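You operate a simulated robot arm through the tools that you are given. There is no shell and no other tool.

The job below is to be done with a simulated robot arm. You get a single attempt, and the scene is never put back.

Task
Share out the feed blocks on the top of the work table. At the end: the 80ML feed block from the top of the work table is on top of the black carton on the top of the work table; the brown wooden block from the top of the work table stands on top of the blue round vase; the 120ML feed block from the top of the work table is on top of the teal small box on the top of the work table; the 130ML feed block from the top of the work table is on top of the green tin (marked "CARDS") on the top of the work table; whatever was shut is shut again. Leave all else as you found it, and nothing knocked over.

It is judged by the outcome, as a careful person would: the job done as asked, and still so three seconds after it is handed in. It fails if anything else is knocked over, pushed out of place, dropped, spilled or broken.

Robot
A 5-joint arm with a two-finger parallel gripper, fixed in place. Base frame: the origin is at the foot of the arm, x ahead of it, y to its left, z up; the work surface is at about z = 0. Units: mm, degrees, N and s.
With the tool pointing down near the work surface it reaches from about 260 to 680 mm from the base axis. Its first joint turns from -66.0 to 66.0 degrees. The tool tilts only in the upright plane through the base axis and itself; it spins freely about its own axis. Payload 2.9 kg.
The tool frame sits at the grasp point between the pads (the TCP): z along the fingers, y along the line on which they close. The tips reach 30 mm beyond it. Largest opening 110 mm; finger width 20, thickness 10; the body of the gripper, 48 by 112 mm, starts 55 mm behind the TCP.
Orientation is told as [roll, pitch, yaw] about the base's x, y, z axes, in that order, counted from this pose: with the fingers straight down and closing along the base's y, the tool's x points along the base's -x, its y along +y and its z along -z.

Tools
- The arm moves only by the tool servo_tool. Its argument "steps" is a list of rows, each an object (a shift or turn left out is 0, a gripper value left out holds the last) with "fingers": the opening, from 0 (shut) to 1 (fully open); "xyz": the shift along the tool's x, y, z in mm, a list of three; "angular": the turn, a rotation vector about the tool's x, y, z in degrees, a list of three. In form: [{"fingers": fingers, "xyz": [x, y, z], "angular": [rx, ry, rz]}, ...]. A call has 1 to 20 rows; each row shifts and turns the commanded pose from where the row before left it, along the tool's axes as they then stand. Rows are played at 5 a second. More than 50 mm and 8.6 degrees between two rows, or a gripper value outside its range, and nothing of the call is played. A pose out of reach is approached as far as the arm can. The call stops where the force on the tool passes 40 N (or 10 N more than at its start, if that is more) or the arm is blocked; 0.2 s more then pass. Each finger travels about 108 mm/s and halts on what it meets, pressing with about 24 N; the grip force reading is that of the motor and also rises with nothing between the fingers. The clock runs only during rows and for 0.2 s after the last one: add rows that do not move to give the fingers time. It gives the time, the measured TCP pose, the force on the tool (base axes), the opening and the grip force at its end, in the units of the frame above (readings bear some noise), with the torque about the TCP (base axes, N m) and any sound that the robot's microphone picked up.
- Cameras (640 x 400 px; columns grow to the right, rows downward): "scene" is fixed at [39.2, -467.8, 584.5]; the picture's right is [0.65, -0.76, 0.00], its down [-0.57, -0.49, -0.66] and it looks along [0.50, 0.43, -0.75] (base axes); focal length 240 px, centre (320, 200). "wrist" rides on the gripper at [72, 17, -103] in the tool frame; the picture's right is [-0.23, 0.97, 0.00], its down [-0.76, -0.18, -0.62] and it looks along [-0.61, -0.14, 0.78] (tool axes); focal length 222 px, centre (320, 200).
- snapshot(camera): a new picture of that camera. No time passes.
- measure_at(camera, pixels): there is no depth. For up to 12 entries [column, row, z] of the newest picture of that camera ("zoom" is the newest enlarged one), the place [x, y] in the base frame at which the ray of that pixel passes the height z, good to about 2 mm. No time passes.
- enlarge(camera, box): a new picture of the part [left, top, right, bottom] of that camera's present view, enlarged. No time passes.
- hand_in(): hands the job in; it is judged then, once.

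Leave the gripper open and the arm clear of the work at the hand-in unless told otherwise.

The tools are called after "Emit:" by a JSON object that holds its "name" and its "arguments". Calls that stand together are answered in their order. servo_tool: Moves the arm, as the interface text tells. Its arguments: {"type":"object","properties":{"steps":{"type":"array"}},"required":["steps"]} The other tools are called the same way: snapshot (camera) takes a picture; measure_at (camera, pixels) gives the place at which the rays of pixels pass given heights; enlarge (camera, box) takes an enlarged picture of a part of a camera's view; hand_in () hands the job in.

At the start:

```text
time: 0.0
position: [408.8, -188.2, 337.7]
tool_rot: [0.1, 0.0, 0.0]
ft_force: [0.0, -0.6, 0.5]
moment: [-0.01, 0.02, 0.02]
width: 109.9
gripper_force: 0.1
```

scene: 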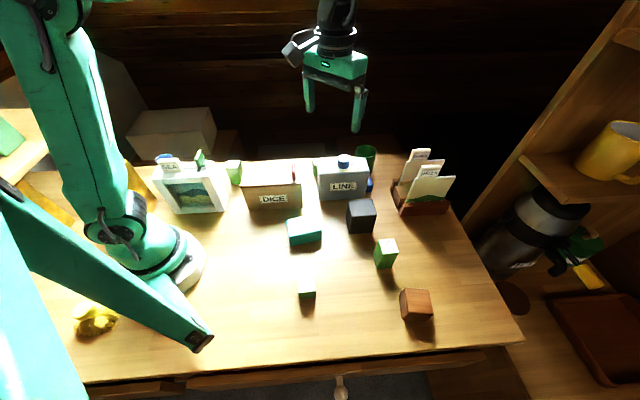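
wrist: 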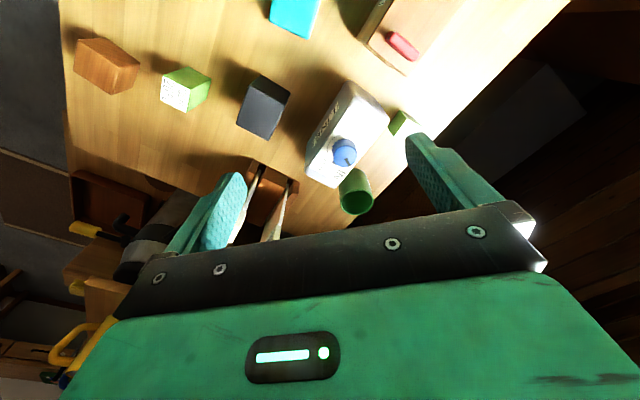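

I'll start by looking closely at the objects on the table, which lie in columns 150-460 and rows 130-330 of the scene picture.

Emit:
{"name": "enlarge", "arguments": {"camera": "scene", "box": [140, 130, 300, 230]}}

Emit:
{"name": "enlarge", "arguments": {"camera": "scene", "box": [280, 130, 460, 240]}}

Emit:
{"name": "enlarge", "arguments": {"camera": "scene", "box": [270, 200, 450, 340]}}

Emit:
{"name": "enlarge", "arguments": {"camera": "wrist", "box": [60, 0, 380, 200]}}

```text
4.00 times, centred on (220, 180) of scene
```

zoom: 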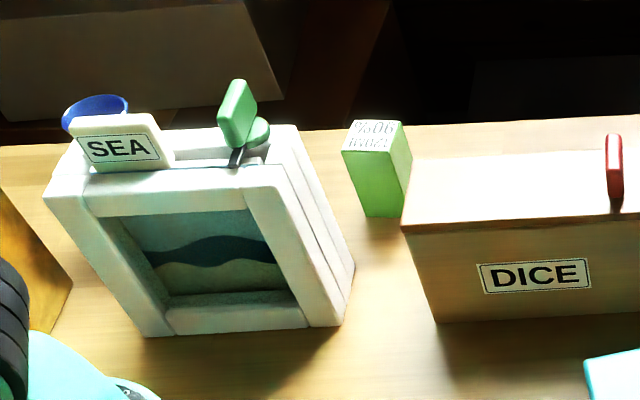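

```text
3.56 times, centred on (370, 185) of scene
```

zoom: 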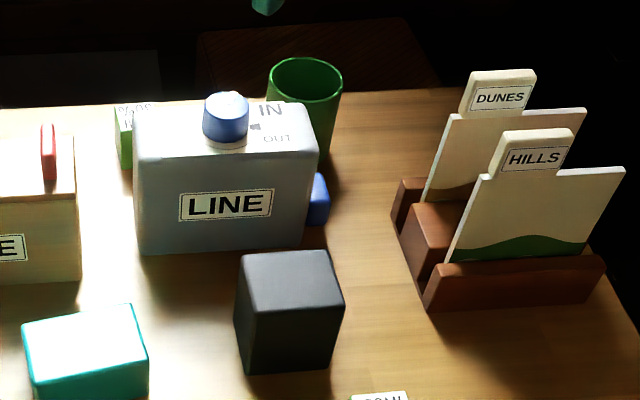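

```text
2.86 times, centred on (360, 270) of scene
```

zoom: 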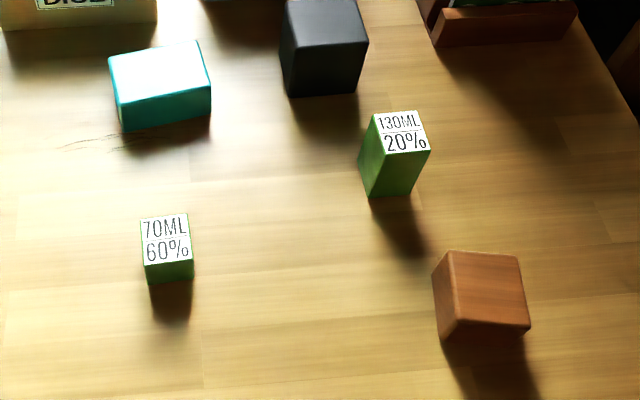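

```text
2.00 times, centred on (220, 100) of wrist
```

zoom: 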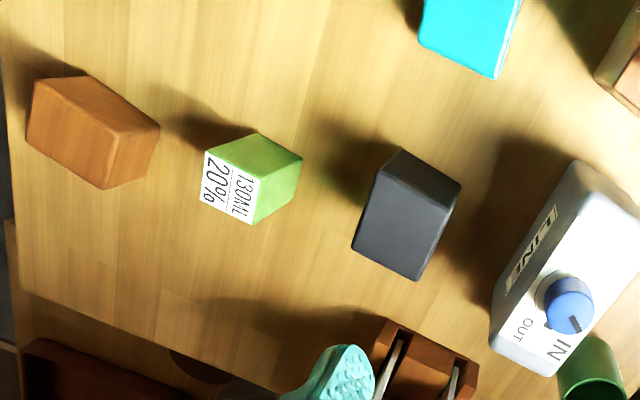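

The 130ML block, the 70ML block, the wooden block, the teal box and the black box are in plain view. Two more green blocks sit partly hidden, one near SEA/DICE and one behind LINE. I'll measure the base positions of what I can see so far.

Emit:
{"name": "snapshot", "arguments": {"camera": "scene"}}

Emit:
{"name": "measure_at", "arguments": {"camera": "scene", "pixels": [[307, 298, 0], [386, 267, 0], [416, 318, 0], [304, 242, 0], [362, 232, 0], [343, 199, 0], [273, 208, 0], [200, 212, 0], [238, 184, 0], [365, 172, 0], [422, 212, 0], [162, 157, 100]]}}

Emit:
{"name": "measure_at", "arguments": {"camera": "scene", "pixels": [[20, 180, 0], [85, 382, 0], [522, 338, 0], [410, 150, 0], [150, 166, 0], [135, 205, 0], [372, 185, 0], [95, 318, 0], [320, 160, 0], [233, 163, 60], [316, 160, 60], [370, 148, 60]]}}

```text
taken
```

scene: 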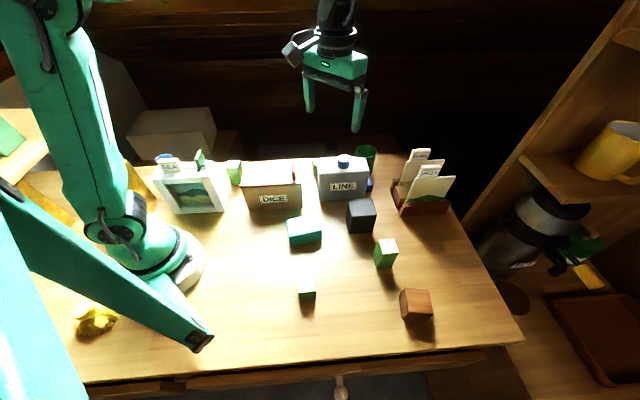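

```text
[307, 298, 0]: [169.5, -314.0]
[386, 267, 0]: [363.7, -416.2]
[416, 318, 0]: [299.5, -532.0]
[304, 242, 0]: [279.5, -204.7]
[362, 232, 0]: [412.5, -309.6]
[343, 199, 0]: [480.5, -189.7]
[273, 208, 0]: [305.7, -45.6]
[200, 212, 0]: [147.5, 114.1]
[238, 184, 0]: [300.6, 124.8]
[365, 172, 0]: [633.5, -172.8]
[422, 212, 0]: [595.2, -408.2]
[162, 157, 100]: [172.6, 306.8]
```

```text
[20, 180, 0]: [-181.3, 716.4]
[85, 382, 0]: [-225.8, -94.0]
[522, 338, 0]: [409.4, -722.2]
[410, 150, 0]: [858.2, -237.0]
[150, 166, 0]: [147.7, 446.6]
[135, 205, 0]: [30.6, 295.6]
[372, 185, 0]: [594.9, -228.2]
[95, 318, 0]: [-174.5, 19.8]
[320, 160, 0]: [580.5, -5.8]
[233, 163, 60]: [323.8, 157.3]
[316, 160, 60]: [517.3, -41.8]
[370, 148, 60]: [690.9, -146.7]
```

Several goals are still hidden: the blue vase (perhaps behind SEA), the green CARDS tin and the 80ML label. I'll keep the tool high, spin it in place to face the left side with the wrist camera, and look there before travelling.

Emit:
{"name": "servo_tool", "arguments": {"steps": [{"fingers": 1, "xyz": [0, 0, -20], "angular": [0, 0, -8.5]}, {"xyz": [0, 0, -20], "angular": [0, 0, -8.5]}, {"xyz": [0, 0, -10], "angular": [0, 0, -8.5]}, {"angular": [0, 0, -8.5]}, {"angular": [0, 0, -8.5]}, {"angular": [0, 0, -8.5]}, {"angular": [0, 0, -8.5]}, {"angular": [0, 0, -8.5]}, {"angular": [0, 0, -8.5]}, {"angular": [0, 0, -8.5]}, {"angular": [0, 0, -8.5]}, {"angular": [0, 0, -8.5]}]}}

Emit:
{"name": "snapshot", "arguments": {"camera": "wrist"}}

```text
time: 2.6
position: [407.9, -188.3, 388.2]
tool_rot: [0.0, 0.0, 102.2]
ft_force: [0.7, 0.6, 0.4]
moment: [0.0, 0.0, -0.03]
width: 110.0
gripper_force: 0.0
```

```text
taken
```

wrist: 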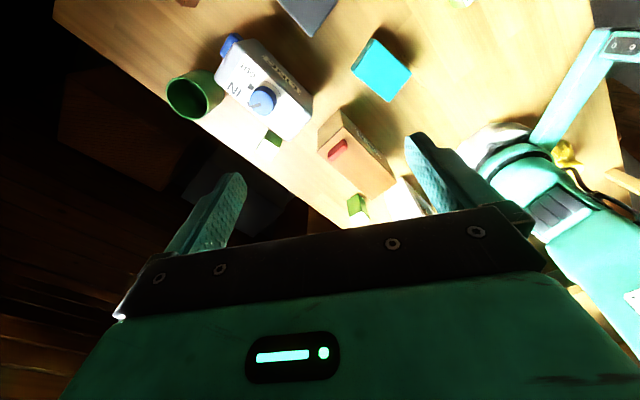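

With the tool yawed to 102°, I can see LINE's IN/OUT knob, an open green vessel beside it, a green block behind it at (272,140), and another green block at (357,205) near DICE. Next I'll move left at height and spin so the camera looks back toward -y, to see the rear sides.

Emit:
{"name": "servo_tool", "arguments": {"steps": [{"xyz": [-41, -10.3, -2]}, {"xyz": [-41, -10.3, -2]}, {"xyz": [-41, -10.3, -2]}, {"xyz": [-41, -10.3, -2]}, {"xyz": [-41, -10.3, -2]}, {"xyz": [-41, -10.3, -2]}, {"xyz": [-41, -10.3, -2]}, {"xyz": [-41, -10.3, -2]}, {}]}}

Emit:
{"name": "snapshot", "arguments": {"camera": "wrist"}}

Emit:
{"name": "snapshot", "arguments": {"camera": "scene"}}

```text
time: 4.6
position: [423.0, 151.2, 403.7]
tool_rot: [0.1, 0.1, 102.0]
ft_force: [-0.5, -0.4, -0.8]
moment: [-0.01, 0.01, -0.01]
width: 110.0
gripper_force: 0.1
```

```text
taken
```

wrist: 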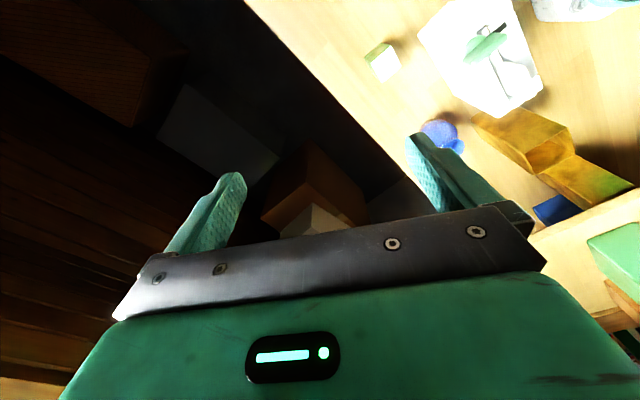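

```text
taken
```

scene: 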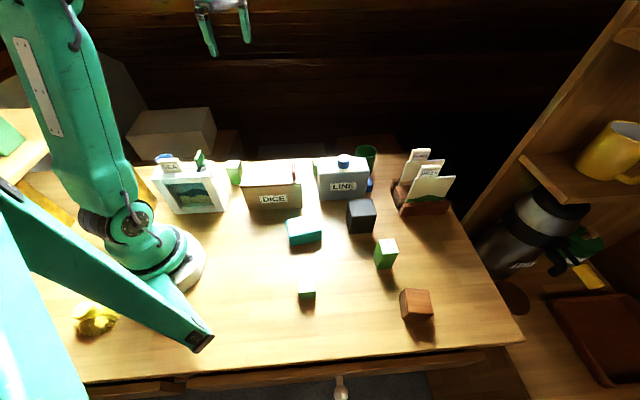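

I now see a blue round object behind SEA at about (440,132), orange items, and the green block at (382,60). Next I'll spin the tool 164° on the spot to look back from the far side.

Emit:
{"name": "servo_tool", "arguments": {"steps": [{"angular": [0, 0, -8.2]}, {"angular": [0, 0, -8.2]}, {"angular": [0, 0, -8.2]}, {"angular": [0, 0, -8.2]}, {"angular": [0, 0, -8.2]}, {"angular": [0, 0, -8.2]}, {"angular": [0, 0, -8.2]}, {"angular": [0, 0, -8.2]}, {"angular": [0, 0, -8.2]}, {"angular": [0, 0, -8.2]}]}}

Emit:
{"name": "snapshot", "arguments": {"camera": "wrist"}}

```text
time: 6.8
position: [420.0, 149.8, 404.0]
tool_rot: [0.0, 0.0, -175.8]
ft_force: [-0.9, 0.9, -0.3]
moment: [0.01, -0.01, 0.01]
width: 110.0
gripper_force: 0.0
```

```text
taken
```

wrist: 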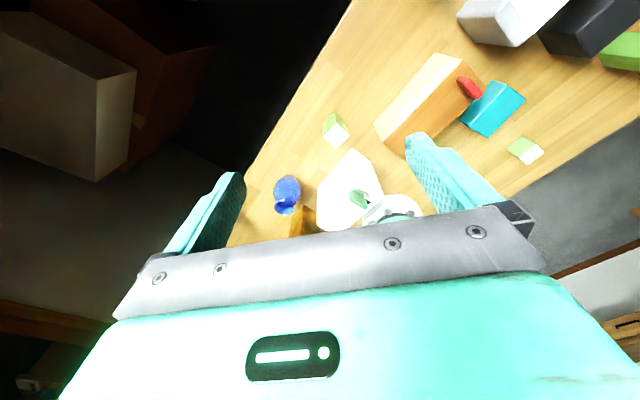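

From here I see the blue vase at (287,192), a 120ML-type block at (335,130), SEA, DICE and others. I'll enlarge this area.

Emit:
{"name": "enlarge", "arguments": {"camera": "wrist", "box": [230, 90, 440, 250]}}

Emit:
{"name": "enlarge", "arguments": {"camera": "wrist", "box": [380, 0, 640, 170]}}

```text
2.50 times, centred on (335, 170) of wrist
```

zoom: 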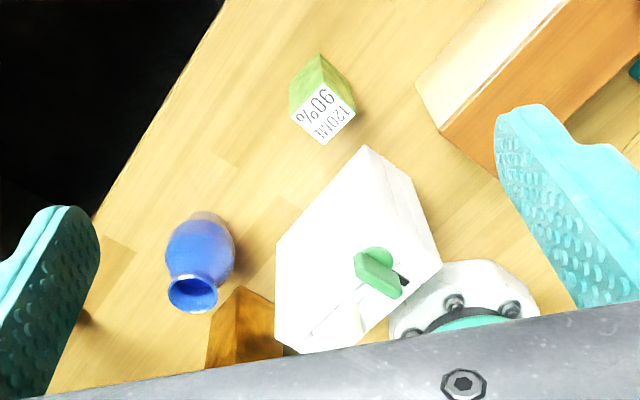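

```text
2.35 times, centred on (510, 85) of wrist
```

zoom: 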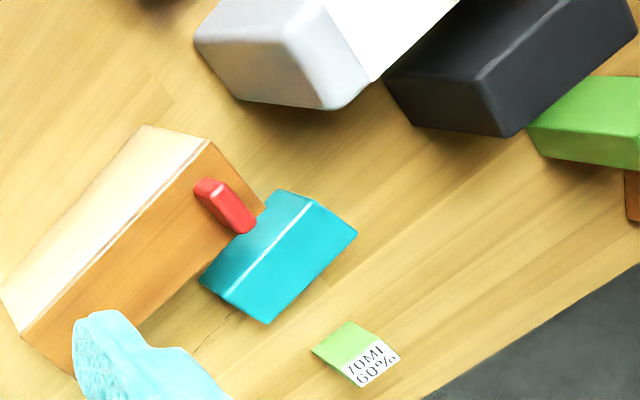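

The block at the corner of SEA is 120ML, and the blue vase stands on the table behind SEA. The block behind LINE is probably the 80ML one, but I need to read it. I'll shift to about (520,60) and keep spinning so the camera looks toward -y.

Emit:
{"name": "servo_tool", "arguments": {"steps": [{"xyz": [31, 32, 3]}, {"xyz": [31, 32, 3]}, {"xyz": [31, 32, 3]}, {"angular": [0, 0, -8.2]}, {"angular": [0, 0, -8.2]}, {"angular": [0, 0, -8.2]}, {"angular": [0, 0, -8.2]}, {"angular": [0, 0, -8.2]}, {"angular": [0, 0, -8.2]}, {"angular": [0, 0, -8.2]}, {"angular": [0, 0, -8.2]}, {"angular": [0, 0, -8.2]}, {"angular": [0, 0, -8.2]}, {}]}}

Emit:
{"name": "snapshot", "arguments": {"camera": "wrist"}}

Emit:
{"name": "enlarge", "arguments": {"camera": "wrist", "box": [240, 0, 440, 125]}}

Emit:
{"name": "enlarge", "arguments": {"camera": "wrist", "box": [200, 90, 450, 246]}}

```text
time: 9.8
position: [504.4, 132.3, 396.4]
tool_rot: [0.0, 0.0, -172.9]
ft_force: [-0.4, 0.0, -0.4]
moment: [-0.02, -0.01, -0.03]
width: 110.0
gripper_force: 0.0
out of reach, approached as far as the arm can: row 2, 3, 4, 5, 6, 7, 8, 9, 10, 11, 12, 13
```

```text
taken
```

wrist: 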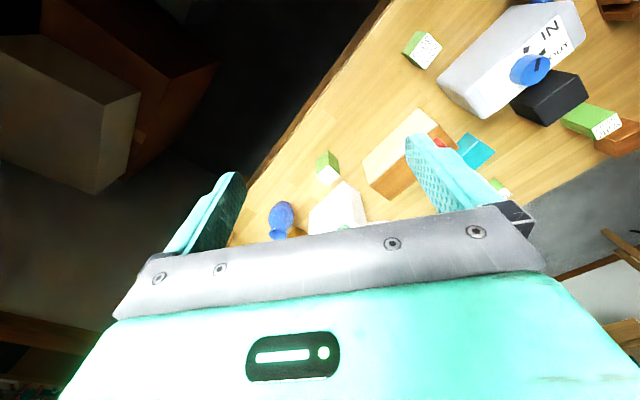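

```text
3.20 times, centred on (340, 62) of wrist
```

zoom: 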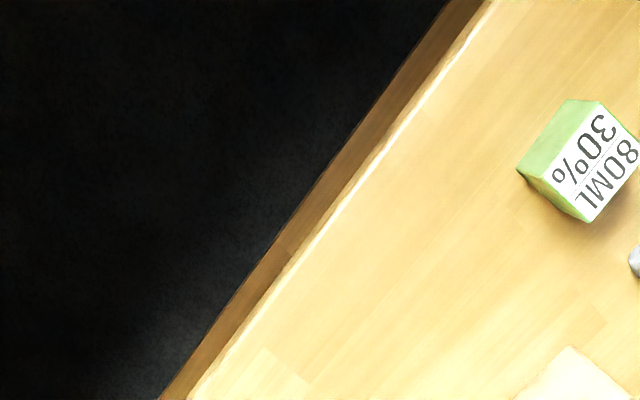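

```text
2.56 times, centred on (325, 168) of wrist
```

zoom: 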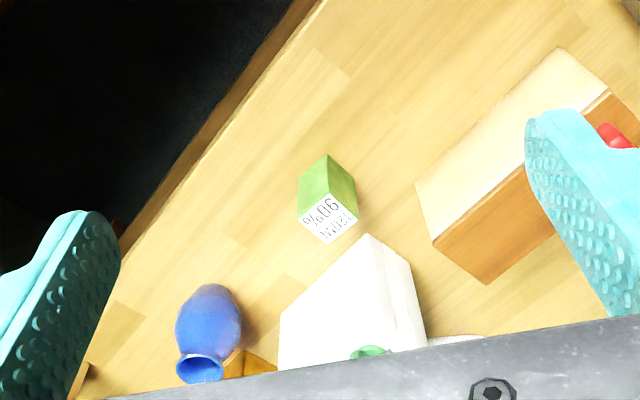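

I can read 80ML 30% behind LINE, and the 120ML 90% block is confirmed. The move ran past the reach limit at this height. I'll lower the tool by 60 mm and check the pose before spinning on.

Emit:
{"name": "servo_tool", "arguments": {"steps": [{"xyz": [-10, 0, 30]}, {"xyz": [-10, 0, 30]}, {}]}}

```text
time: 10.6
position: [484.6, 129.6, 333.3]
tool_rot: [-0.1, 0.0, -172.9]
ft_force: [-0.1, -0.1, -0.6]
moment: [-0.01, -0.03, -0.02]
width: 110.1
gripper_force: 0.1
```

The commanded pose starts again from the measured one, which is good. Now I'll spin 80° so the camera looks toward -y.

Emit:
{"name": "servo_tool", "arguments": {"steps": [{"angular": [0, 0, -8.2]}, {"angular": [0, 0, -8.2]}, {"angular": [0, 0, -8.2]}, {"angular": [0, 0, -8.2]}, {"angular": [0, 0, -8.2]}, {"angular": [0, 0, -8.2]}, {"angular": [0, 0, -8.2]}, {"angular": [0, 0, -8.2]}, {"angular": [0, 0, -8.2]}, {"angular": [0, 0, -8.2]}, {}]}}

Emit:
{"name": "snapshot", "arguments": {"camera": "wrist"}}

Emit:
{"name": "enlarge", "arguments": {"camera": "wrist", "box": [150, 50, 450, 238]}}

```text
time: 13.0
position: [418.2, 274.0, 335.4]
tool_rot: [-0.1, 0.0, -154.2]
ft_force: [0.3, 0.3, 0.8]
moment: [-0.01, 0.0, -0.01]
width: 110.0
gripper_force: 0.0
out of reach, approached as far as the arm can: row 1, 2, 3, 4, 5, 6, 7, 8, 9, 10
```

```text
taken
```

wrist: 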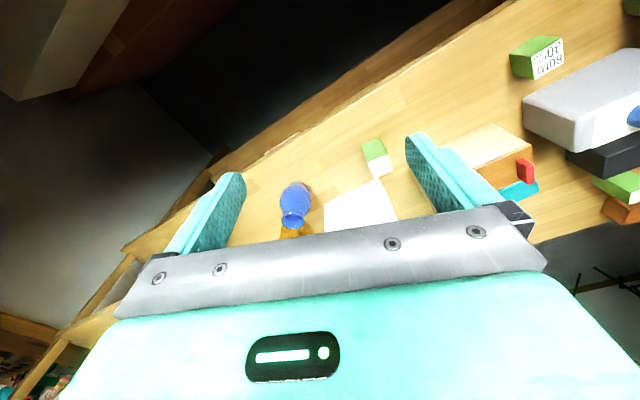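

```text
2.13 times, centred on (300, 144) of wrist
```

zoom: 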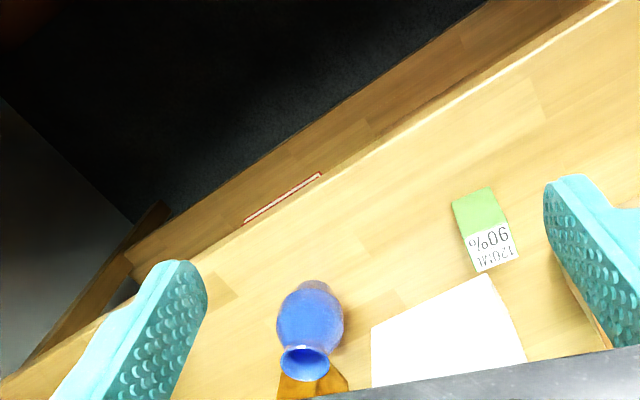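

The spin joint has a stop at about 172° relative to the arm's azimuth, and the arm swung sideways when it reached it. Nothing was touched. I'll go back toward (480,100) and spin the other way to look toward -y.

Emit:
{"name": "servo_tool", "arguments": {"steps": [{"xyz": [-5, 46, 0]}, {"xyz": [-5, 46, 0]}, {"xyz": [-5, 46, 0]}, {"xyz": [-5, 46, 0]}, {"angular": [0, 0, 8.5]}, {"angular": [0, 0, 8.5]}, {"angular": [0, 0, 8.5]}, {"angular": [0, 0, 8.5]}, {"angular": [0, 0, 8.5]}, {"angular": [0, 0, 8.5]}, {"angular": [0, 0, 8.5]}, {"angular": [0, 0, 8.5]}, {"angular": [0, 0, 8.5]}, {"angular": [0, 0, 8.5]}, {"angular": [0, 0, 8.5]}, {"angular": [0, 0, 8.5]}, {"angular": [0, 0, 8.5]}, {"angular": [0, 0, 8.5]}, {"angular": [0, 0, 8.5]}]}}

Emit:
{"name": "servo_tool", "arguments": {"steps": [{"angular": [0, 0, 8.5]}, {"angular": [0, 0, 8.5]}, {"angular": [0, 0, 8.5]}, {"angular": [0, 0, 8.5]}, {"angular": [0, 0, 8.5]}, {"angular": [0, 0, 8.5]}, {"angular": [0, 0, 8.5]}, {"angular": [0, 0, 8.5]}, {"angular": [0, 0, 8.5]}, {"angular": [0, 0, 8.5]}, {"angular": [0, 0, 8.5]}, {"angular": [0, 0, 8.5]}, {"angular": [0, 0, 8.5]}, {"angular": [0, 0, 8.5]}, {"angular": [0, 0, 8.5]}, {"angular": [0, 0, 8.5]}, {"angular": [0, 0, 8.5]}, {"angular": [0, 0, 8.5]}, {"angular": [0, 0, 8.5]}, {"angular": [0, 0, 8.5]}]}}

Emit:
{"name": "snapshot", "arguments": {"camera": "wrist"}}

Emit:
{"name": "enlarge", "arguments": {"camera": "wrist", "box": [150, 50, 450, 238]}}

```text
time: 17.0
position: [403.3, 252.8, 335.0]
tool_rot: [-0.1, 0.0, 78.0]
ft_force: [0.0, 0.2, -0.6]
moment: [0.01, 0.05, 0.01]
width: 110.1
gripper_force: 0.0
out of reach, approached as far as the arm can: row 1, 2, 3, 4
```

```text
time: 21.2
position: [400.9, 253.7, 334.6]
tool_rot: [0.0, 0.0, -92.1]
ft_force: [0.5, 0.2, 0.0]
moment: [-0.02, -0.04, -0.02]
width: 110.0
gripper_force: 0.0
```

```text
taken
```

wrist: 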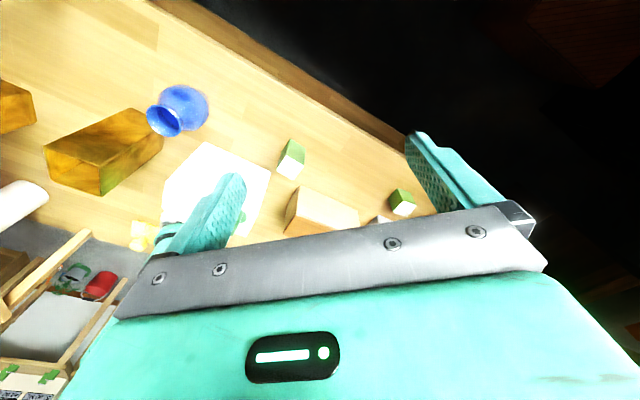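

```text
2.13 times, centred on (300, 144) of wrist
```

zoom: 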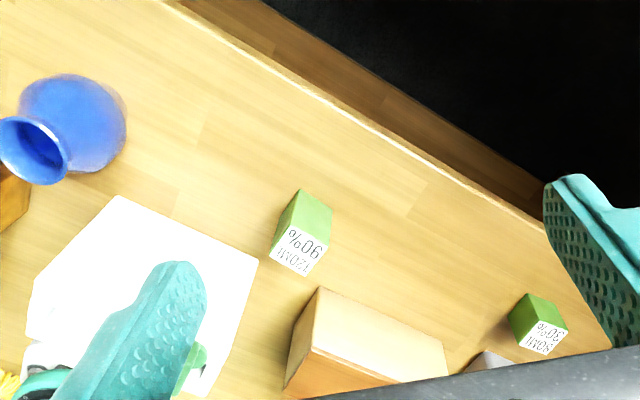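

Now I'll slide toward (500,80) with the camera facing -y, to see the green vessel and the backs of LINE and the black box.

Emit:
{"name": "servo_tool", "arguments": {"steps": [{"xyz": [-34, 21, 0]}, {"xyz": [-34, 21, 0]}, {"xyz": [-34, 21, 0]}, {"xyz": [-34, 21, 0]}, {"xyz": [-34, 21, 0]}, {}]}}

Emit:
{"name": "snapshot", "arguments": {"camera": "wrist"}}

Emit:
{"name": "enlarge", "arguments": {"camera": "wrist", "box": [200, 50, 450, 206]}}

```text
time: 22.6
position: [501.3, 81.0, 334.9]
tool_rot: [0.0, 0.0, -91.8]
ft_force: [-0.2, 0.9, -0.5]
moment: [0.01, -0.02, 0.0]
width: 110.1
gripper_force: 0.0
```

```text
taken
```

wrist: 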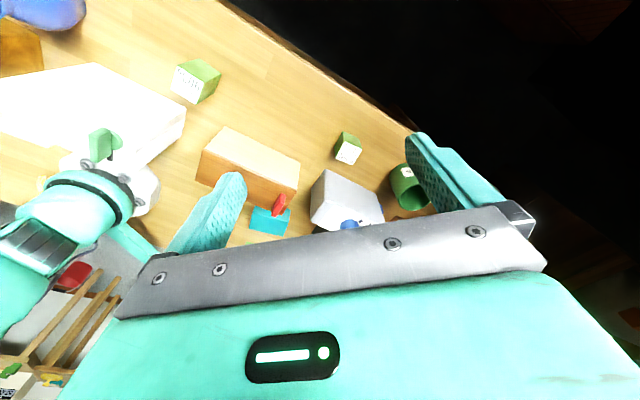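

```text
2.56 times, centred on (325, 128) of wrist
```

zoom: 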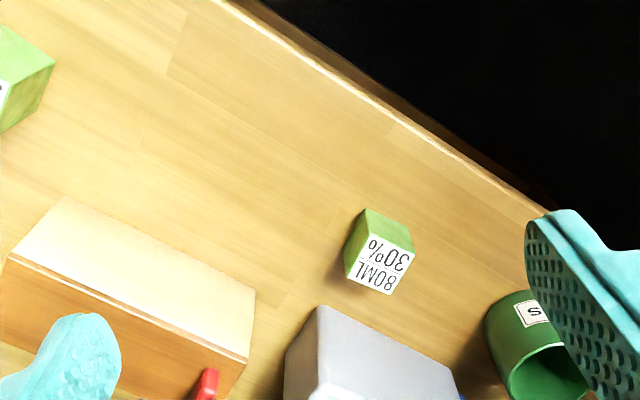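

The green vessel carries a label ending in "...S", so it is probably the CARDS tin with an open top. I'll move closer and turn the camera toward it to read the label and see its rim.

Emit:
{"name": "servo_tool", "arguments": {"steps": [{"xyz": [-39, 20, 20]}, {"xyz": [-39, 20, 20]}, {"angular": [0, 0, -8.2]}, {"angular": [0, 0, -8.2]}, {"angular": [0, 0, -8.2]}, {"angular": [0, 0, -8.2]}, {}]}}

Emit:
{"name": "snapshot", "arguments": {"camera": "wrist"}}

Emit:
{"name": "enlarge", "arguments": {"camera": "wrist", "box": [200, 50, 450, 206]}}

```text
time: 24.2
position: [538.7, 1.5, 294.1]
tool_rot: [0.1, 0.0, -58.9]
ft_force: [0.1, -0.6, -0.7]
moment: [0.0, -0.02, 0.02]
width: 110.1
gripper_force: 0.1
```

```text
taken
```

wrist: 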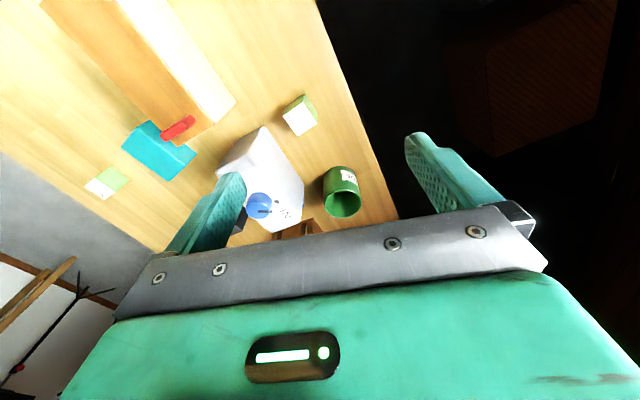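

```text
2.56 times, centred on (325, 128) of wrist
```

zoom: 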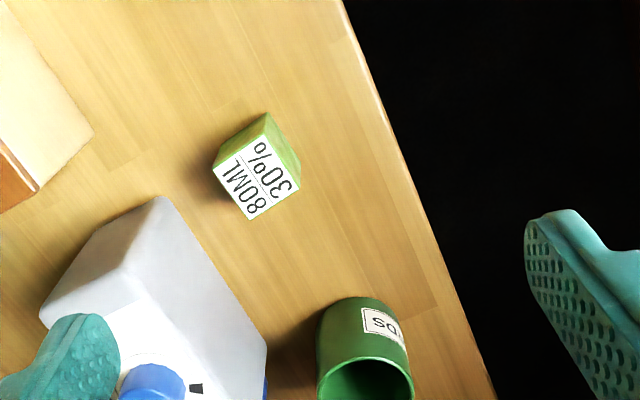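

The label reads "...DS", so this is the CARDS tin, and it has an open mouth. I'll enlarge it and measure the rim to compare its opening with the 130ML block.

Emit:
{"name": "enlarge", "arguments": {"camera": "wrist", "box": [290, 150, 390, 225]}}

Emit:
{"name": "enlarge", "arguments": {"camera": "scene", "box": [340, 135, 400, 180]}}

Emit:
{"name": "enlarge", "arguments": {"camera": "scene", "box": [360, 225, 450, 330]}}

```text
5.33 times, centred on (340, 188) of wrist
```

zoom: 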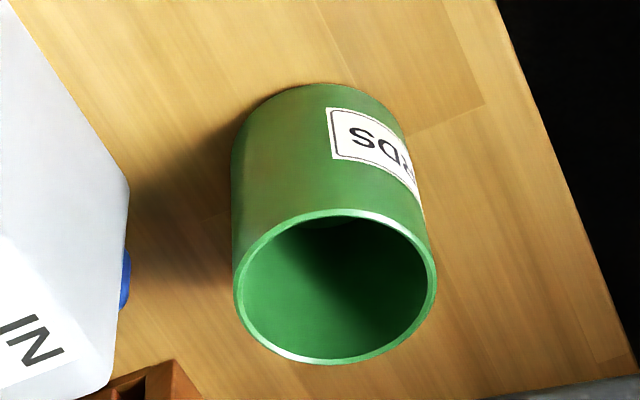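

```text
8.89 times, centred on (370, 158) of scene
```

zoom: 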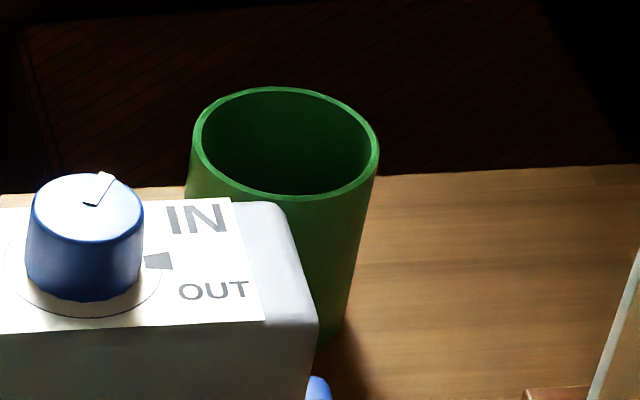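

```text
3.81 times, centred on (405, 278) of scene
```

zoom: 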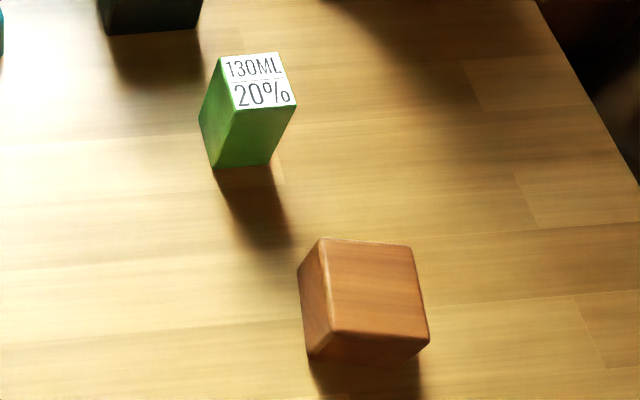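

I'll triangulate the tin's rim from both cameras at several heights.

Emit:
{"name": "measure_at", "arguments": {"camera": "wrist", "pixels": [[343, 204.3, 60], [343, 204.3, 80], [343, 204.3, 100], [343, 204.3, 120], [324, 204, 80], [362, 204, 80], [324, 204, 100], [362, 204, 100], [346, 165.5, 0], [330, 169, 0]]}}

Emit:
{"name": "measure_at", "arguments": {"camera": "scene", "pixels": [[366.2, 150.9, 60], [366.2, 150.9, 80], [366.2, 150.9, 100], [366.2, 150.9, 120], [355.7, 150.5, 80], [376.6, 151, 80], [355.7, 150.5, 100], [376.6, 151, 100]]}}

Emit:
{"name": "measure_at", "arguments": {"camera": "zoom", "pixels": [[212, 168, 0], [268, 165, 0], [198, 118, 0], [219, 57, 60], [279, 53, 60], [296, 104, 60], [234, 109, 60], [308, 359, 0], [385, 362, 0], [430, 345, 0]]}}

```text
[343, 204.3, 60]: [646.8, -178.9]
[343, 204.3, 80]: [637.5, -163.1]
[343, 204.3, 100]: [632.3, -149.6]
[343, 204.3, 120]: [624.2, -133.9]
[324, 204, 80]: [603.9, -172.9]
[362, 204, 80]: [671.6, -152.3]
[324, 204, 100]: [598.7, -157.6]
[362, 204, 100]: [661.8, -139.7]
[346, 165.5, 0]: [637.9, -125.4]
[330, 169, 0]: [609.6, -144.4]
```

```text
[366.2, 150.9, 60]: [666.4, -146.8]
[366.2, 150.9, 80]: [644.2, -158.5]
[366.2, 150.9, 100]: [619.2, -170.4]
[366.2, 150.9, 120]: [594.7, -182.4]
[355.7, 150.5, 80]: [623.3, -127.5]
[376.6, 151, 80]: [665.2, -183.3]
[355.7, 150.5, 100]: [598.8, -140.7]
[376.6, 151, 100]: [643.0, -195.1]
```

```text
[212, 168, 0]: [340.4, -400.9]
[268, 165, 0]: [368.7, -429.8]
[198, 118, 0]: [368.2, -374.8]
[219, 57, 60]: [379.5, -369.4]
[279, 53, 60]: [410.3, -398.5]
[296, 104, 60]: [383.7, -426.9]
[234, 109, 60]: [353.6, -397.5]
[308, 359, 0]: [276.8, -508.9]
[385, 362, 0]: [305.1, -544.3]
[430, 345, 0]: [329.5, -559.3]
```

The tin's rim is at about z=80, centred near (640,-161), with an outer diameter of about 71 mm and an inner one of about 64 mm. The 130ML block's footprint is about 40x40 (diagonal about 57), so standing upright it would fall in. I'll have to lay it across the rim if it is longer than 71 mm. Next I'll check the blocks' sizes and the 80ML block's place.

Emit:
{"name": "enlarge", "arguments": {"camera": "wrist", "box": [260, 80, 340, 140]}}

Emit:
{"name": "enlarge", "arguments": {"camera": "scene", "box": [365, 230, 405, 275]}}

```text
6.67 times, centred on (300, 110) of wrist
```

zoom: 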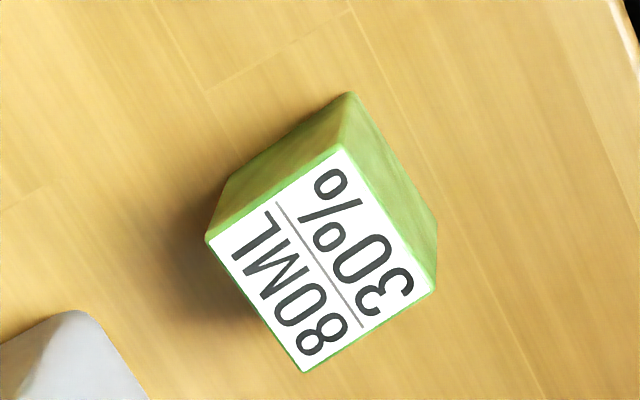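

```text
8.89 times, centred on (385, 252) of scene
```

zoom: 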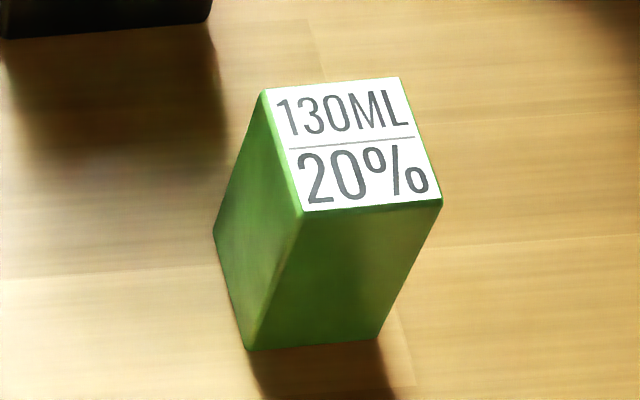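

I'll measure the 130ML block's bottom corners at z=0 and its top corners at candidate heights. I'll also take the 80ML corners in the wrist picture. Zoom pixel (348,93) there is wrist (304.2,94.0), and the label corners go across in the same way.

Emit:
{"name": "measure_at", "arguments": {"camera": "zoom", "pixels": [[248, 350, 0], [378, 342, 0], [213, 232, 0], [299, 212, 75], [441, 200, 75], [262, 90, 75], [402, 78, 75], [299, 212, 85], [441, 200, 85], [262, 90, 85], [402, 78, 85]]}}

Emit:
{"name": "measure_at", "arguments": {"camera": "wrist", "pixels": [[304.2, 94.0, 0], [285.3, 106.6, 0], [317.5, 112.5, 0], [283.0, 116.2, 45], [303.0, 101.9, 45], [317.5, 124.0, 45], [297.5, 135.5, 45], [283.0, 116.2, 55], [303.0, 101.9, 55], [317.5, 124.0, 55], [297.5, 135.5, 55]]}}

```text
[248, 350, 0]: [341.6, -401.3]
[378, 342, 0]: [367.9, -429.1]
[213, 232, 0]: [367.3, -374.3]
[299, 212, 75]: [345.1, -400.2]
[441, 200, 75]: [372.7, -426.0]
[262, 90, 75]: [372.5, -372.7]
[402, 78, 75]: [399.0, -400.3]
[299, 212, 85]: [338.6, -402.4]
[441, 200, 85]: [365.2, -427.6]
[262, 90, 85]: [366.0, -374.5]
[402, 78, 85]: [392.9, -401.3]
```

```text
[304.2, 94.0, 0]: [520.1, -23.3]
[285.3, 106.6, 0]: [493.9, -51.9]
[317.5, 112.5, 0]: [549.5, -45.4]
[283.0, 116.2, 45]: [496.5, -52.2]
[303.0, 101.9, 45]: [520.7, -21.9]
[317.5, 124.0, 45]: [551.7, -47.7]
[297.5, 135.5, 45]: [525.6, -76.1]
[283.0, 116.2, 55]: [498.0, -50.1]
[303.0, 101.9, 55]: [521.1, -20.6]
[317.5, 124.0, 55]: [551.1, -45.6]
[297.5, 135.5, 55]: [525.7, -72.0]
```

The 130ML block is about 38x38x80 mm, centred at (368.5,-401) and lined up with the radial direction, so laid across the 71 mm rim it will bridge it. The 80ML block is about 38x38x48, centred near (523,-49). Next I'll measure the black carton, the teal box, the wooden block and LINE from the scene view.

Emit:
{"name": "enlarge", "arguments": {"camera": "scene", "box": [280, 140, 390, 250]}}

```text
3.64 times, centred on (335, 195) of scene
```

zoom: 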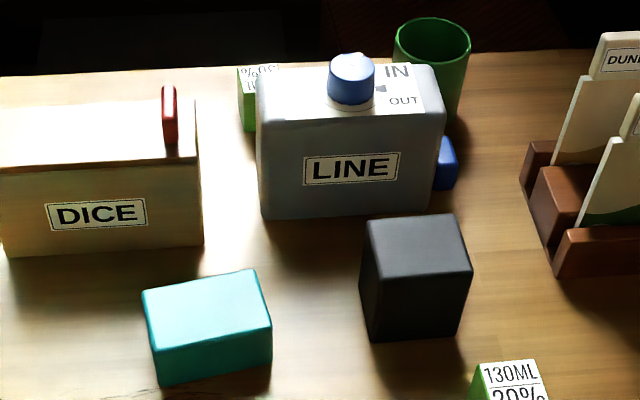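

I'll measure the corners from this zoom: the black carton, the teal box and LINE.

Emit:
{"name": "measure_at", "arguments": {"camera": "zoom", "pixels": [[370, 341, 0], [456, 335, 0], [361, 279, 0], [381, 281, 70], [473, 270, 70], [463, 215, 70], [367, 219, 70], [381, 281, 80], [473, 270, 80], [463, 215, 80], [367, 219, 80]]}}

Emit:
{"name": "measure_at", "arguments": {"camera": "zoom", "pixels": [[160, 386, 0], [271, 360, 0], [143, 291, 40], [255, 269, 40], [271, 326, 40], [156, 349, 40], [143, 291, 30], [255, 269, 30], [271, 326, 30], [156, 349, 30]]}}

Emit:
{"name": "measure_at", "arguments": {"camera": "zoom", "pixels": [[263, 219, 0], [432, 213, 0], [257, 124, 90], [446, 112, 90], [437, 66, 90], [257, 72, 90], [257, 124, 100], [446, 112, 100], [437, 66, 100], [257, 72, 100], [352, 62, 120], [352, 62, 130]]}}

```text
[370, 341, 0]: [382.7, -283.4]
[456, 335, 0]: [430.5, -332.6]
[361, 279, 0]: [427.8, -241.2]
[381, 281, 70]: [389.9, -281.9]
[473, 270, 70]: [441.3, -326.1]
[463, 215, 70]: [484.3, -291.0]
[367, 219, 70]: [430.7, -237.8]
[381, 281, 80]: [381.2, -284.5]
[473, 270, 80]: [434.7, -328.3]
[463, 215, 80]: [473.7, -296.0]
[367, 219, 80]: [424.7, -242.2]
```

```text
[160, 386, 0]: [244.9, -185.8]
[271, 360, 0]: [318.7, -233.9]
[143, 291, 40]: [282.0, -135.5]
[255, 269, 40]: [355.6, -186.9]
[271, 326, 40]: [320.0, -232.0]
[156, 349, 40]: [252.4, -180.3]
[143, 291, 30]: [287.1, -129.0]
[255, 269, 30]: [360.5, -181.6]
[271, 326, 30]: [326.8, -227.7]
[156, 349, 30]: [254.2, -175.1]
```

```text
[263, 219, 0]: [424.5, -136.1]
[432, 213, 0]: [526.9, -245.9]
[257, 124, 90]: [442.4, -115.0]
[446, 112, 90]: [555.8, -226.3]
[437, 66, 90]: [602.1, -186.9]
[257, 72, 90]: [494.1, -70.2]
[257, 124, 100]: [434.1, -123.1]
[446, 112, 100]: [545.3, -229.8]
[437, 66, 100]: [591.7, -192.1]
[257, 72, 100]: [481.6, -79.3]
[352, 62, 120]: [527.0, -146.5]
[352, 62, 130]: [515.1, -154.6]
```

Estimates so far:
- **Black carton:** about 68x61, top at about 80, centred (429,-287).
- **Teal box:** about 88x57, top at about 43, centred (300,-186).
- **LINE:** about 110 high, well clear of the 80ML block.

I'll start with the 80ML block. I'll go above (523,-49.5) and spin to yaw -130, so the fingers close parallel to LINE and the camera points away from it. Then I'll look again.

Emit:
{"name": "servo_tool", "arguments": {"steps": [{"xyz": [-11.8, -13.3, 31.3]}, {"xyz": [-11.8, -13.3, 31.3]}, {"xyz": [-11.8, -13.3, 31.3]}, {"angular": [0, 0, 7.9]}, {"angular": [0, 0, 7.9]}, {"angular": [0, 0, 7.9]}, {"angular": [0, 0, 7.9]}, {"angular": [0, 0, 7.9]}, {"angular": [0, 0, 7.9]}, {"angular": [0, 0, 7.9]}, {"angular": [0, 0, 7.9]}, {"angular": [0, 0, 7.9]}, {}]}}

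Emit:
{"name": "snapshot", "arguments": {"camera": "wrist"}}

Emit:
{"name": "enlarge", "arguments": {"camera": "wrist", "box": [240, 100, 400, 200]}}

```text
time: 27.0
position: [523.5, -49.3, 200.6]
tool_rot: [-0.1, 0.0, -130.3]
ft_force: [-0.7, -0.4, 0.6]
moment: [-0.03, 0.0, -0.01]
width: 109.9
gripper_force: 0.0
```

```text
taken
```

wrist: 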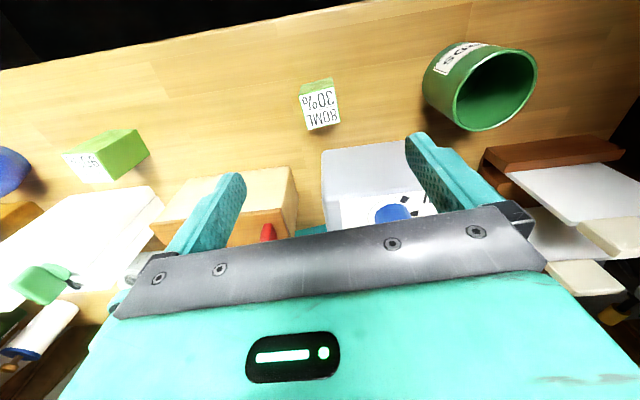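

```text
4.00 times, centred on (320, 150) of wrist
```

zoom: 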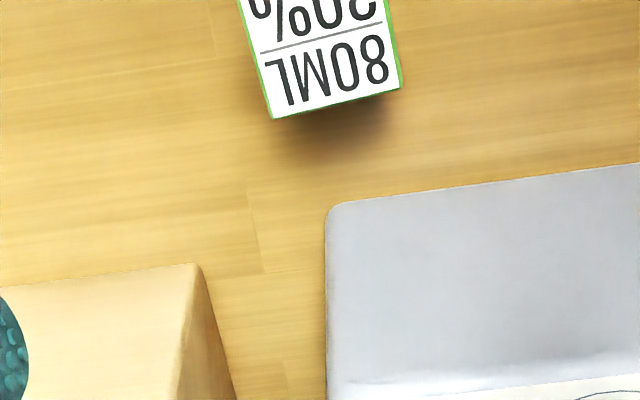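

Emit:
{"name": "enlarge", "arguments": {"camera": "wrist", "box": [280, 65, 360, 140]}}

```text
5.33 times, centred on (320, 102) of wrist
```

zoom: 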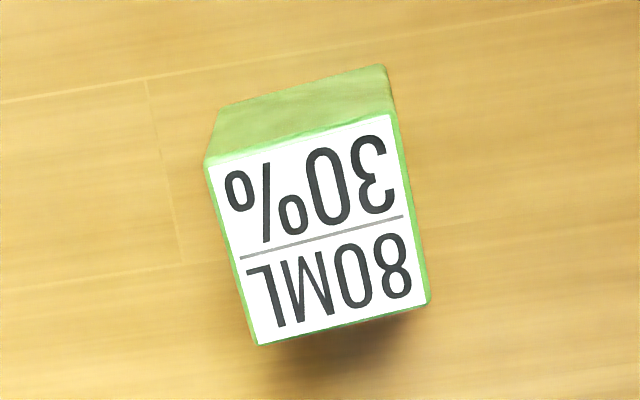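

I'll measure the 80ML corners in this zoom.

Emit:
{"name": "measure_at", "arguments": {"camera": "zoom", "pixels": [[220, 108, 0], [384, 66, 0], [206, 163, 45], [393, 113, 45], [430, 302, 45], [257, 345, 45], [206, 163, 50], [393, 113, 50], [430, 302, 50], [257, 345, 50]]}}

```text
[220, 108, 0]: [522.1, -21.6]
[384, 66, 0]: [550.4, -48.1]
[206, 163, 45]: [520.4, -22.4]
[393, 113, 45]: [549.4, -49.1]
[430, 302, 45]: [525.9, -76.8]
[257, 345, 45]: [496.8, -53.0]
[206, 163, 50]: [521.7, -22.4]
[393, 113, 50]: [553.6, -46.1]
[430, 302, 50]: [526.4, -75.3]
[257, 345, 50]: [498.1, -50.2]
```

The 80ML block is centred at (523,-50), with edges at about -41°/50°, which matches the present closing direction. I'll lower to TCP z of about 36 (tips at about 6 mm), and close only after checking.

Emit:
{"name": "servo_tool", "arguments": {"steps": [{"fingers": 0.75, "xyz": [-1, 0.3, 40]}, {"xyz": [0, 0, 45]}, {"xyz": [0, 0, 45]}, {"xyz": [0, 0, 34]}, {}]}}

Emit:
{"name": "snapshot", "arguments": {"camera": "wrist"}}

```text
time: 28.2
position: [523.9, -50.0, 37.5]
tool_rot: [0.0, 0.0, -130.1]
ft_force: [-0.2, 0.1, -0.1]
moment: [-0.01, 0.0, 0.0]
width: 82.3
gripper_force: 0.1
```

```text
taken
```

wrist: 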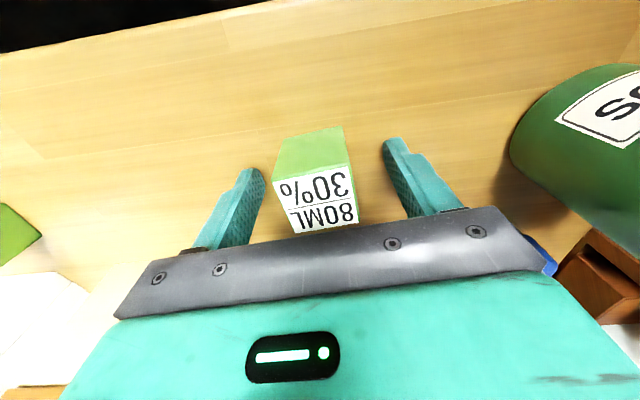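

The fingers straddle the block evenly with no contact, so I'll close on it.

Emit:
{"name": "servo_tool", "arguments": {"steps": [{"fingers": 0}, {}, {}, {}]}}

```text
time: 29.2
position: [523.7, -49.8, 37.0]
tool_rot: [0.0, 0.0, -130.1]
ft_force: [-0.6, 0.3, -0.2]
moment: [0.02, -0.04, 0.0]
width: 39.3
gripper_force: 23.6
```

The grip is firm at a width of 39.3 mm. I'll lift straight up to about z=230, then carry the block over LINE (its knob top is about 130) to above the black carton.

Emit:
{"name": "servo_tool", "arguments": {"steps": [{"xyz": [0, 0, -30]}, {"xyz": [0, 0, -48]}, {"xyz": [0, 0, -48]}, {"xyz": [0, 0, -48]}, {"xyz": [0, 0, -20]}, {"xyz": [-40.5, 13.4, 0]}, {"xyz": [-40.5, 13.4, 0]}, {"xyz": [-40.5, 13.4, 0]}, {"xyz": [-40.5, 13.4, 0]}, {"xyz": [-40.5, 13.4, 0]}, {"xyz": [-40.5, 13.4, 0]}, {"angular": [0, 0, 5]}, {}]}}

Emit:
{"name": "snapshot", "arguments": {"camera": "scene"}}

Emit:
{"name": "snapshot", "arguments": {"camera": "wrist"}}

```text
time: 32.0
position: [427.3, -289.5, 232.0]
tool_rot: [0.1, 0.1, -135.2]
ft_force: [-0.7, 0.4, -0.2]
moment: [-0.02, 0.02, 0.01]
width: 39.8
gripper_force: 23.4
```

```text
taken
```

scene: 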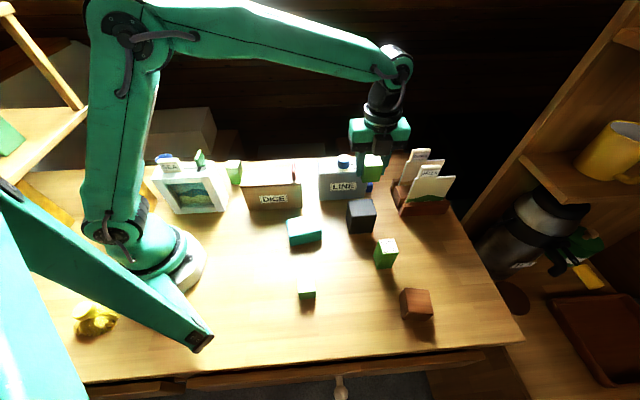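

```text
taken
```

wrist: 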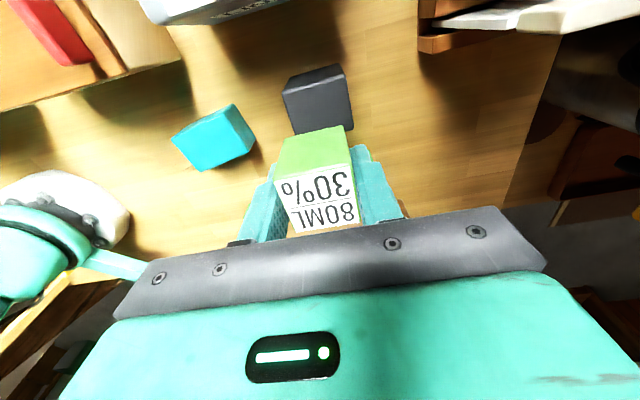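

The block is held well and hangs above the black carton. I'll refine the carton's top corners from a closer scene zoom before lowering.

Emit:
{"name": "enlarge", "arguments": {"camera": "scene", "box": [335, 190, 390, 240]}}

```text
8.00 times, centred on (362, 215) of scene
```

zoom: 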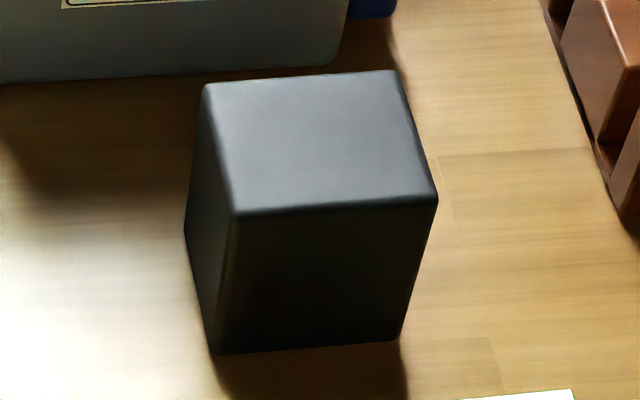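

Emit:
{"name": "measure_at", "arguments": {"camera": "zoom", "pixels": [[215, 353, 0], [400, 340, 0], [184, 231, 0], [235, 214, 75], [437, 197, 75], [396, 72, 75], [205, 86, 75], [235, 214, 82], [437, 197, 82], [396, 72, 82], [205, 86, 82]]}}

```text
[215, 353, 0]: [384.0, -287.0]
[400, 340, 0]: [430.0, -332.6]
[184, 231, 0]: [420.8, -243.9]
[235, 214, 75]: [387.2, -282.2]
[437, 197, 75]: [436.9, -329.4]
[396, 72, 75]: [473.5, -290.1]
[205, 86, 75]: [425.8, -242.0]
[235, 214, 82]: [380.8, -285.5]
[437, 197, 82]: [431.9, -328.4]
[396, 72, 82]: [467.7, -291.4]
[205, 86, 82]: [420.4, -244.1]
```

The carton's centre is about (426,-287.5) with the top at z of about 80. I'll nudge about 2 mm and lower to just above its top (block bottom at about 84).

Emit:
{"name": "servo_tool", "arguments": {"steps": [{"xyz": [0.5, -2.3, 30]}, {"xyz": [0, 0, 40]}, {"xyz": [0, 0, 30]}, {"xyz": [0, 0, 11]}, {}]}}

Emit:
{"name": "enlarge", "arguments": {"camera": "scene", "box": [330, 160, 400, 240]}}

```text
time: 33.2
position: [426.0, -286.3, 121.8]
tool_rot: [0.1, 0.0, -135.1]
ft_force: [-3.4, 1.2, 12.4]
moment: [0.07, 0.24, 0.02]
width: 39.8
gripper_force: 24.2
```

```text
5.00 times, centred on (365, 200) of scene
```

zoom: 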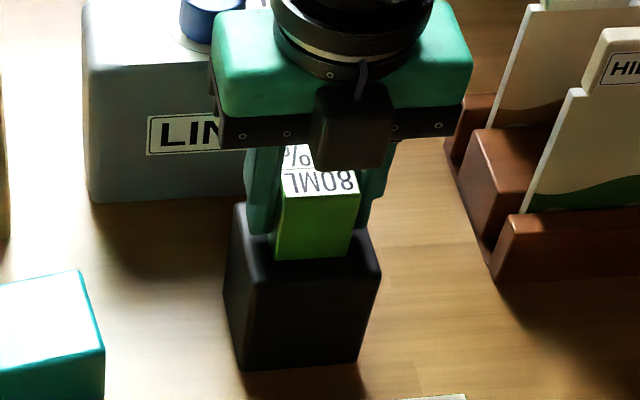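

The reading is 12.4 N upward, so the block already rests on the carton, well centred. I'll open the fingers gently and then rise straight up.

Emit:
{"name": "servo_tool", "arguments": {"steps": [{"xyz": [0, 0, -1]}, {"fingers": 0.45}, {"fingers": 0.6}, {}, {"xyz": [0, 0, -20]}, {"xyz": [0, 0, -40]}, {"xyz": [0, 0, -40]}, {}]}}

Emit:
{"name": "enlarge", "arguments": {"camera": "scene", "box": [330, 160, 400, 240]}}

```text
time: 35.0
position: [428.6, -283.0, 222.8]
tool_rot: [0.0, 0.0, -135.2]
ft_force: [0.2, 0.8, 0.4]
moment: [0.0, -0.01, -0.04]
width: 66.1
gripper_force: 0.0
```

```text
5.00 times, centred on (365, 200) of scene
```

zoom: 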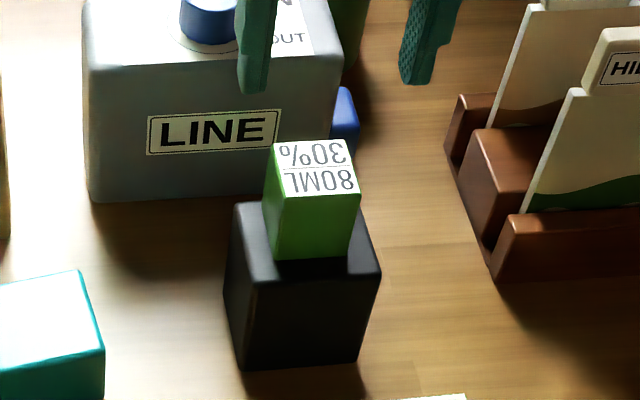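

The 80ML block stands squarely on the black carton. Next comes the wooden block, so I'll zoom in on it to measure.

Emit:
{"name": "enlarge", "arguments": {"camera": "scene", "box": [390, 280, 445, 330]}}

```text
8.00 times, centred on (418, 305) of scene
```

zoom: 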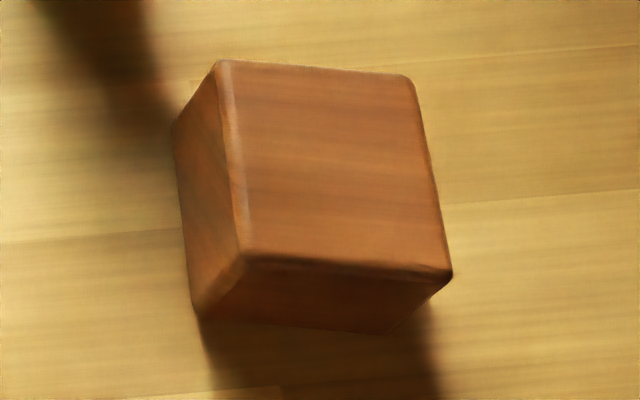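

I'll measure the wooden block's corners.

Emit:
{"name": "measure_at", "arguments": {"camera": "zoom", "pixels": [[194, 316, 0], [395, 335, 0], [172, 128, 0], [240, 258, 50], [451, 276, 50], [411, 76, 50], [217, 61, 50], [240, 258, 58], [451, 276, 58], [411, 76, 58], [217, 61, 58]]}}

```text
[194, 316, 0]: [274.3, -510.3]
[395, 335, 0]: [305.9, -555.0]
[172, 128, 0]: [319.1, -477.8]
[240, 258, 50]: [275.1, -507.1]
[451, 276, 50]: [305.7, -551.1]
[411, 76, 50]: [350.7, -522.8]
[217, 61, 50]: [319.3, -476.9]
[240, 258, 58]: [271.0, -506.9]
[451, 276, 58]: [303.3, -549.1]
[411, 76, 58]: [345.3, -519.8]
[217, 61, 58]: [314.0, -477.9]
```

The wooden block is about 54x54x50, centred (312.6,-515.3), with edges at about -55°/34°. Before picking it up I need the vase's exact position, height and mouth, so I'll rise to z of about 300, spin to yaw -92 and travel to (250,380) to look at it.

Emit:
{"name": "servo_tool", "arguments": {"steps": [{"xyz": [0, 0, -20], "angular": [0, 0, -8.55]}, {"xyz": [0, 0, -20], "angular": [0, 0, -8.55]}, {"xyz": [0, 0, -20], "angular": [0, 0, -8.55]}, {"xyz": [0, 0, -18], "angular": [0, 0, -8.55]}, {"angular": [0, 0, -8.55]}, {"xyz": [43.7, -13.6, 0]}, {"xyz": [43.7, -13.6, 0]}, {"xyz": [43.7, -13.6, 0]}, {"xyz": [43.7, -13.6, 0]}, {"xyz": [43.7, -13.6, 0]}, {"xyz": [43.7, -13.6, 0]}, {"xyz": [43.7, -13.6, 0]}, {"xyz": [43.7, -13.6, 0]}, {"xyz": [43.7, -13.6, 0]}, {"xyz": [43.7, -13.6, 0]}, {"xyz": [43.7, -13.6, 0]}, {"xyz": [43.7, -13.6, 0]}, {"xyz": [43.7, -13.6, 0]}, {"xyz": [43.7, -13.6, 0]}, {"xyz": [43.7, -13.6, 0]}]}}

Emit:
{"name": "snapshot", "arguments": {"camera": "wrist"}}

```text
time: 39.2
position: [249.3, 377.4, 295.9]
tool_rot: [0.0, 0.1, -92.3]
ft_force: [0.5, -0.2, -0.2]
moment: [0.0, 0.0, -0.01]
width: 66.1
gripper_force: 0.0
```

```text
taken
```

wrist: 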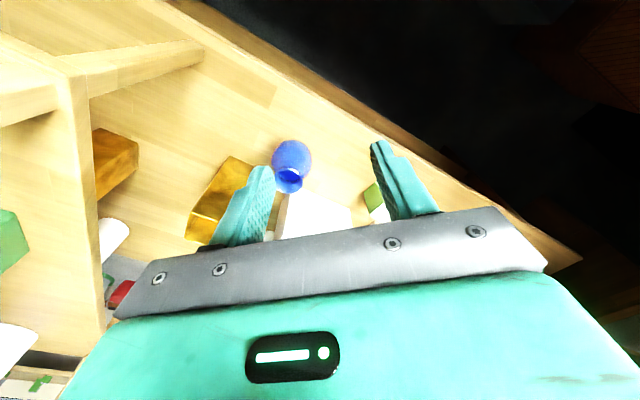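

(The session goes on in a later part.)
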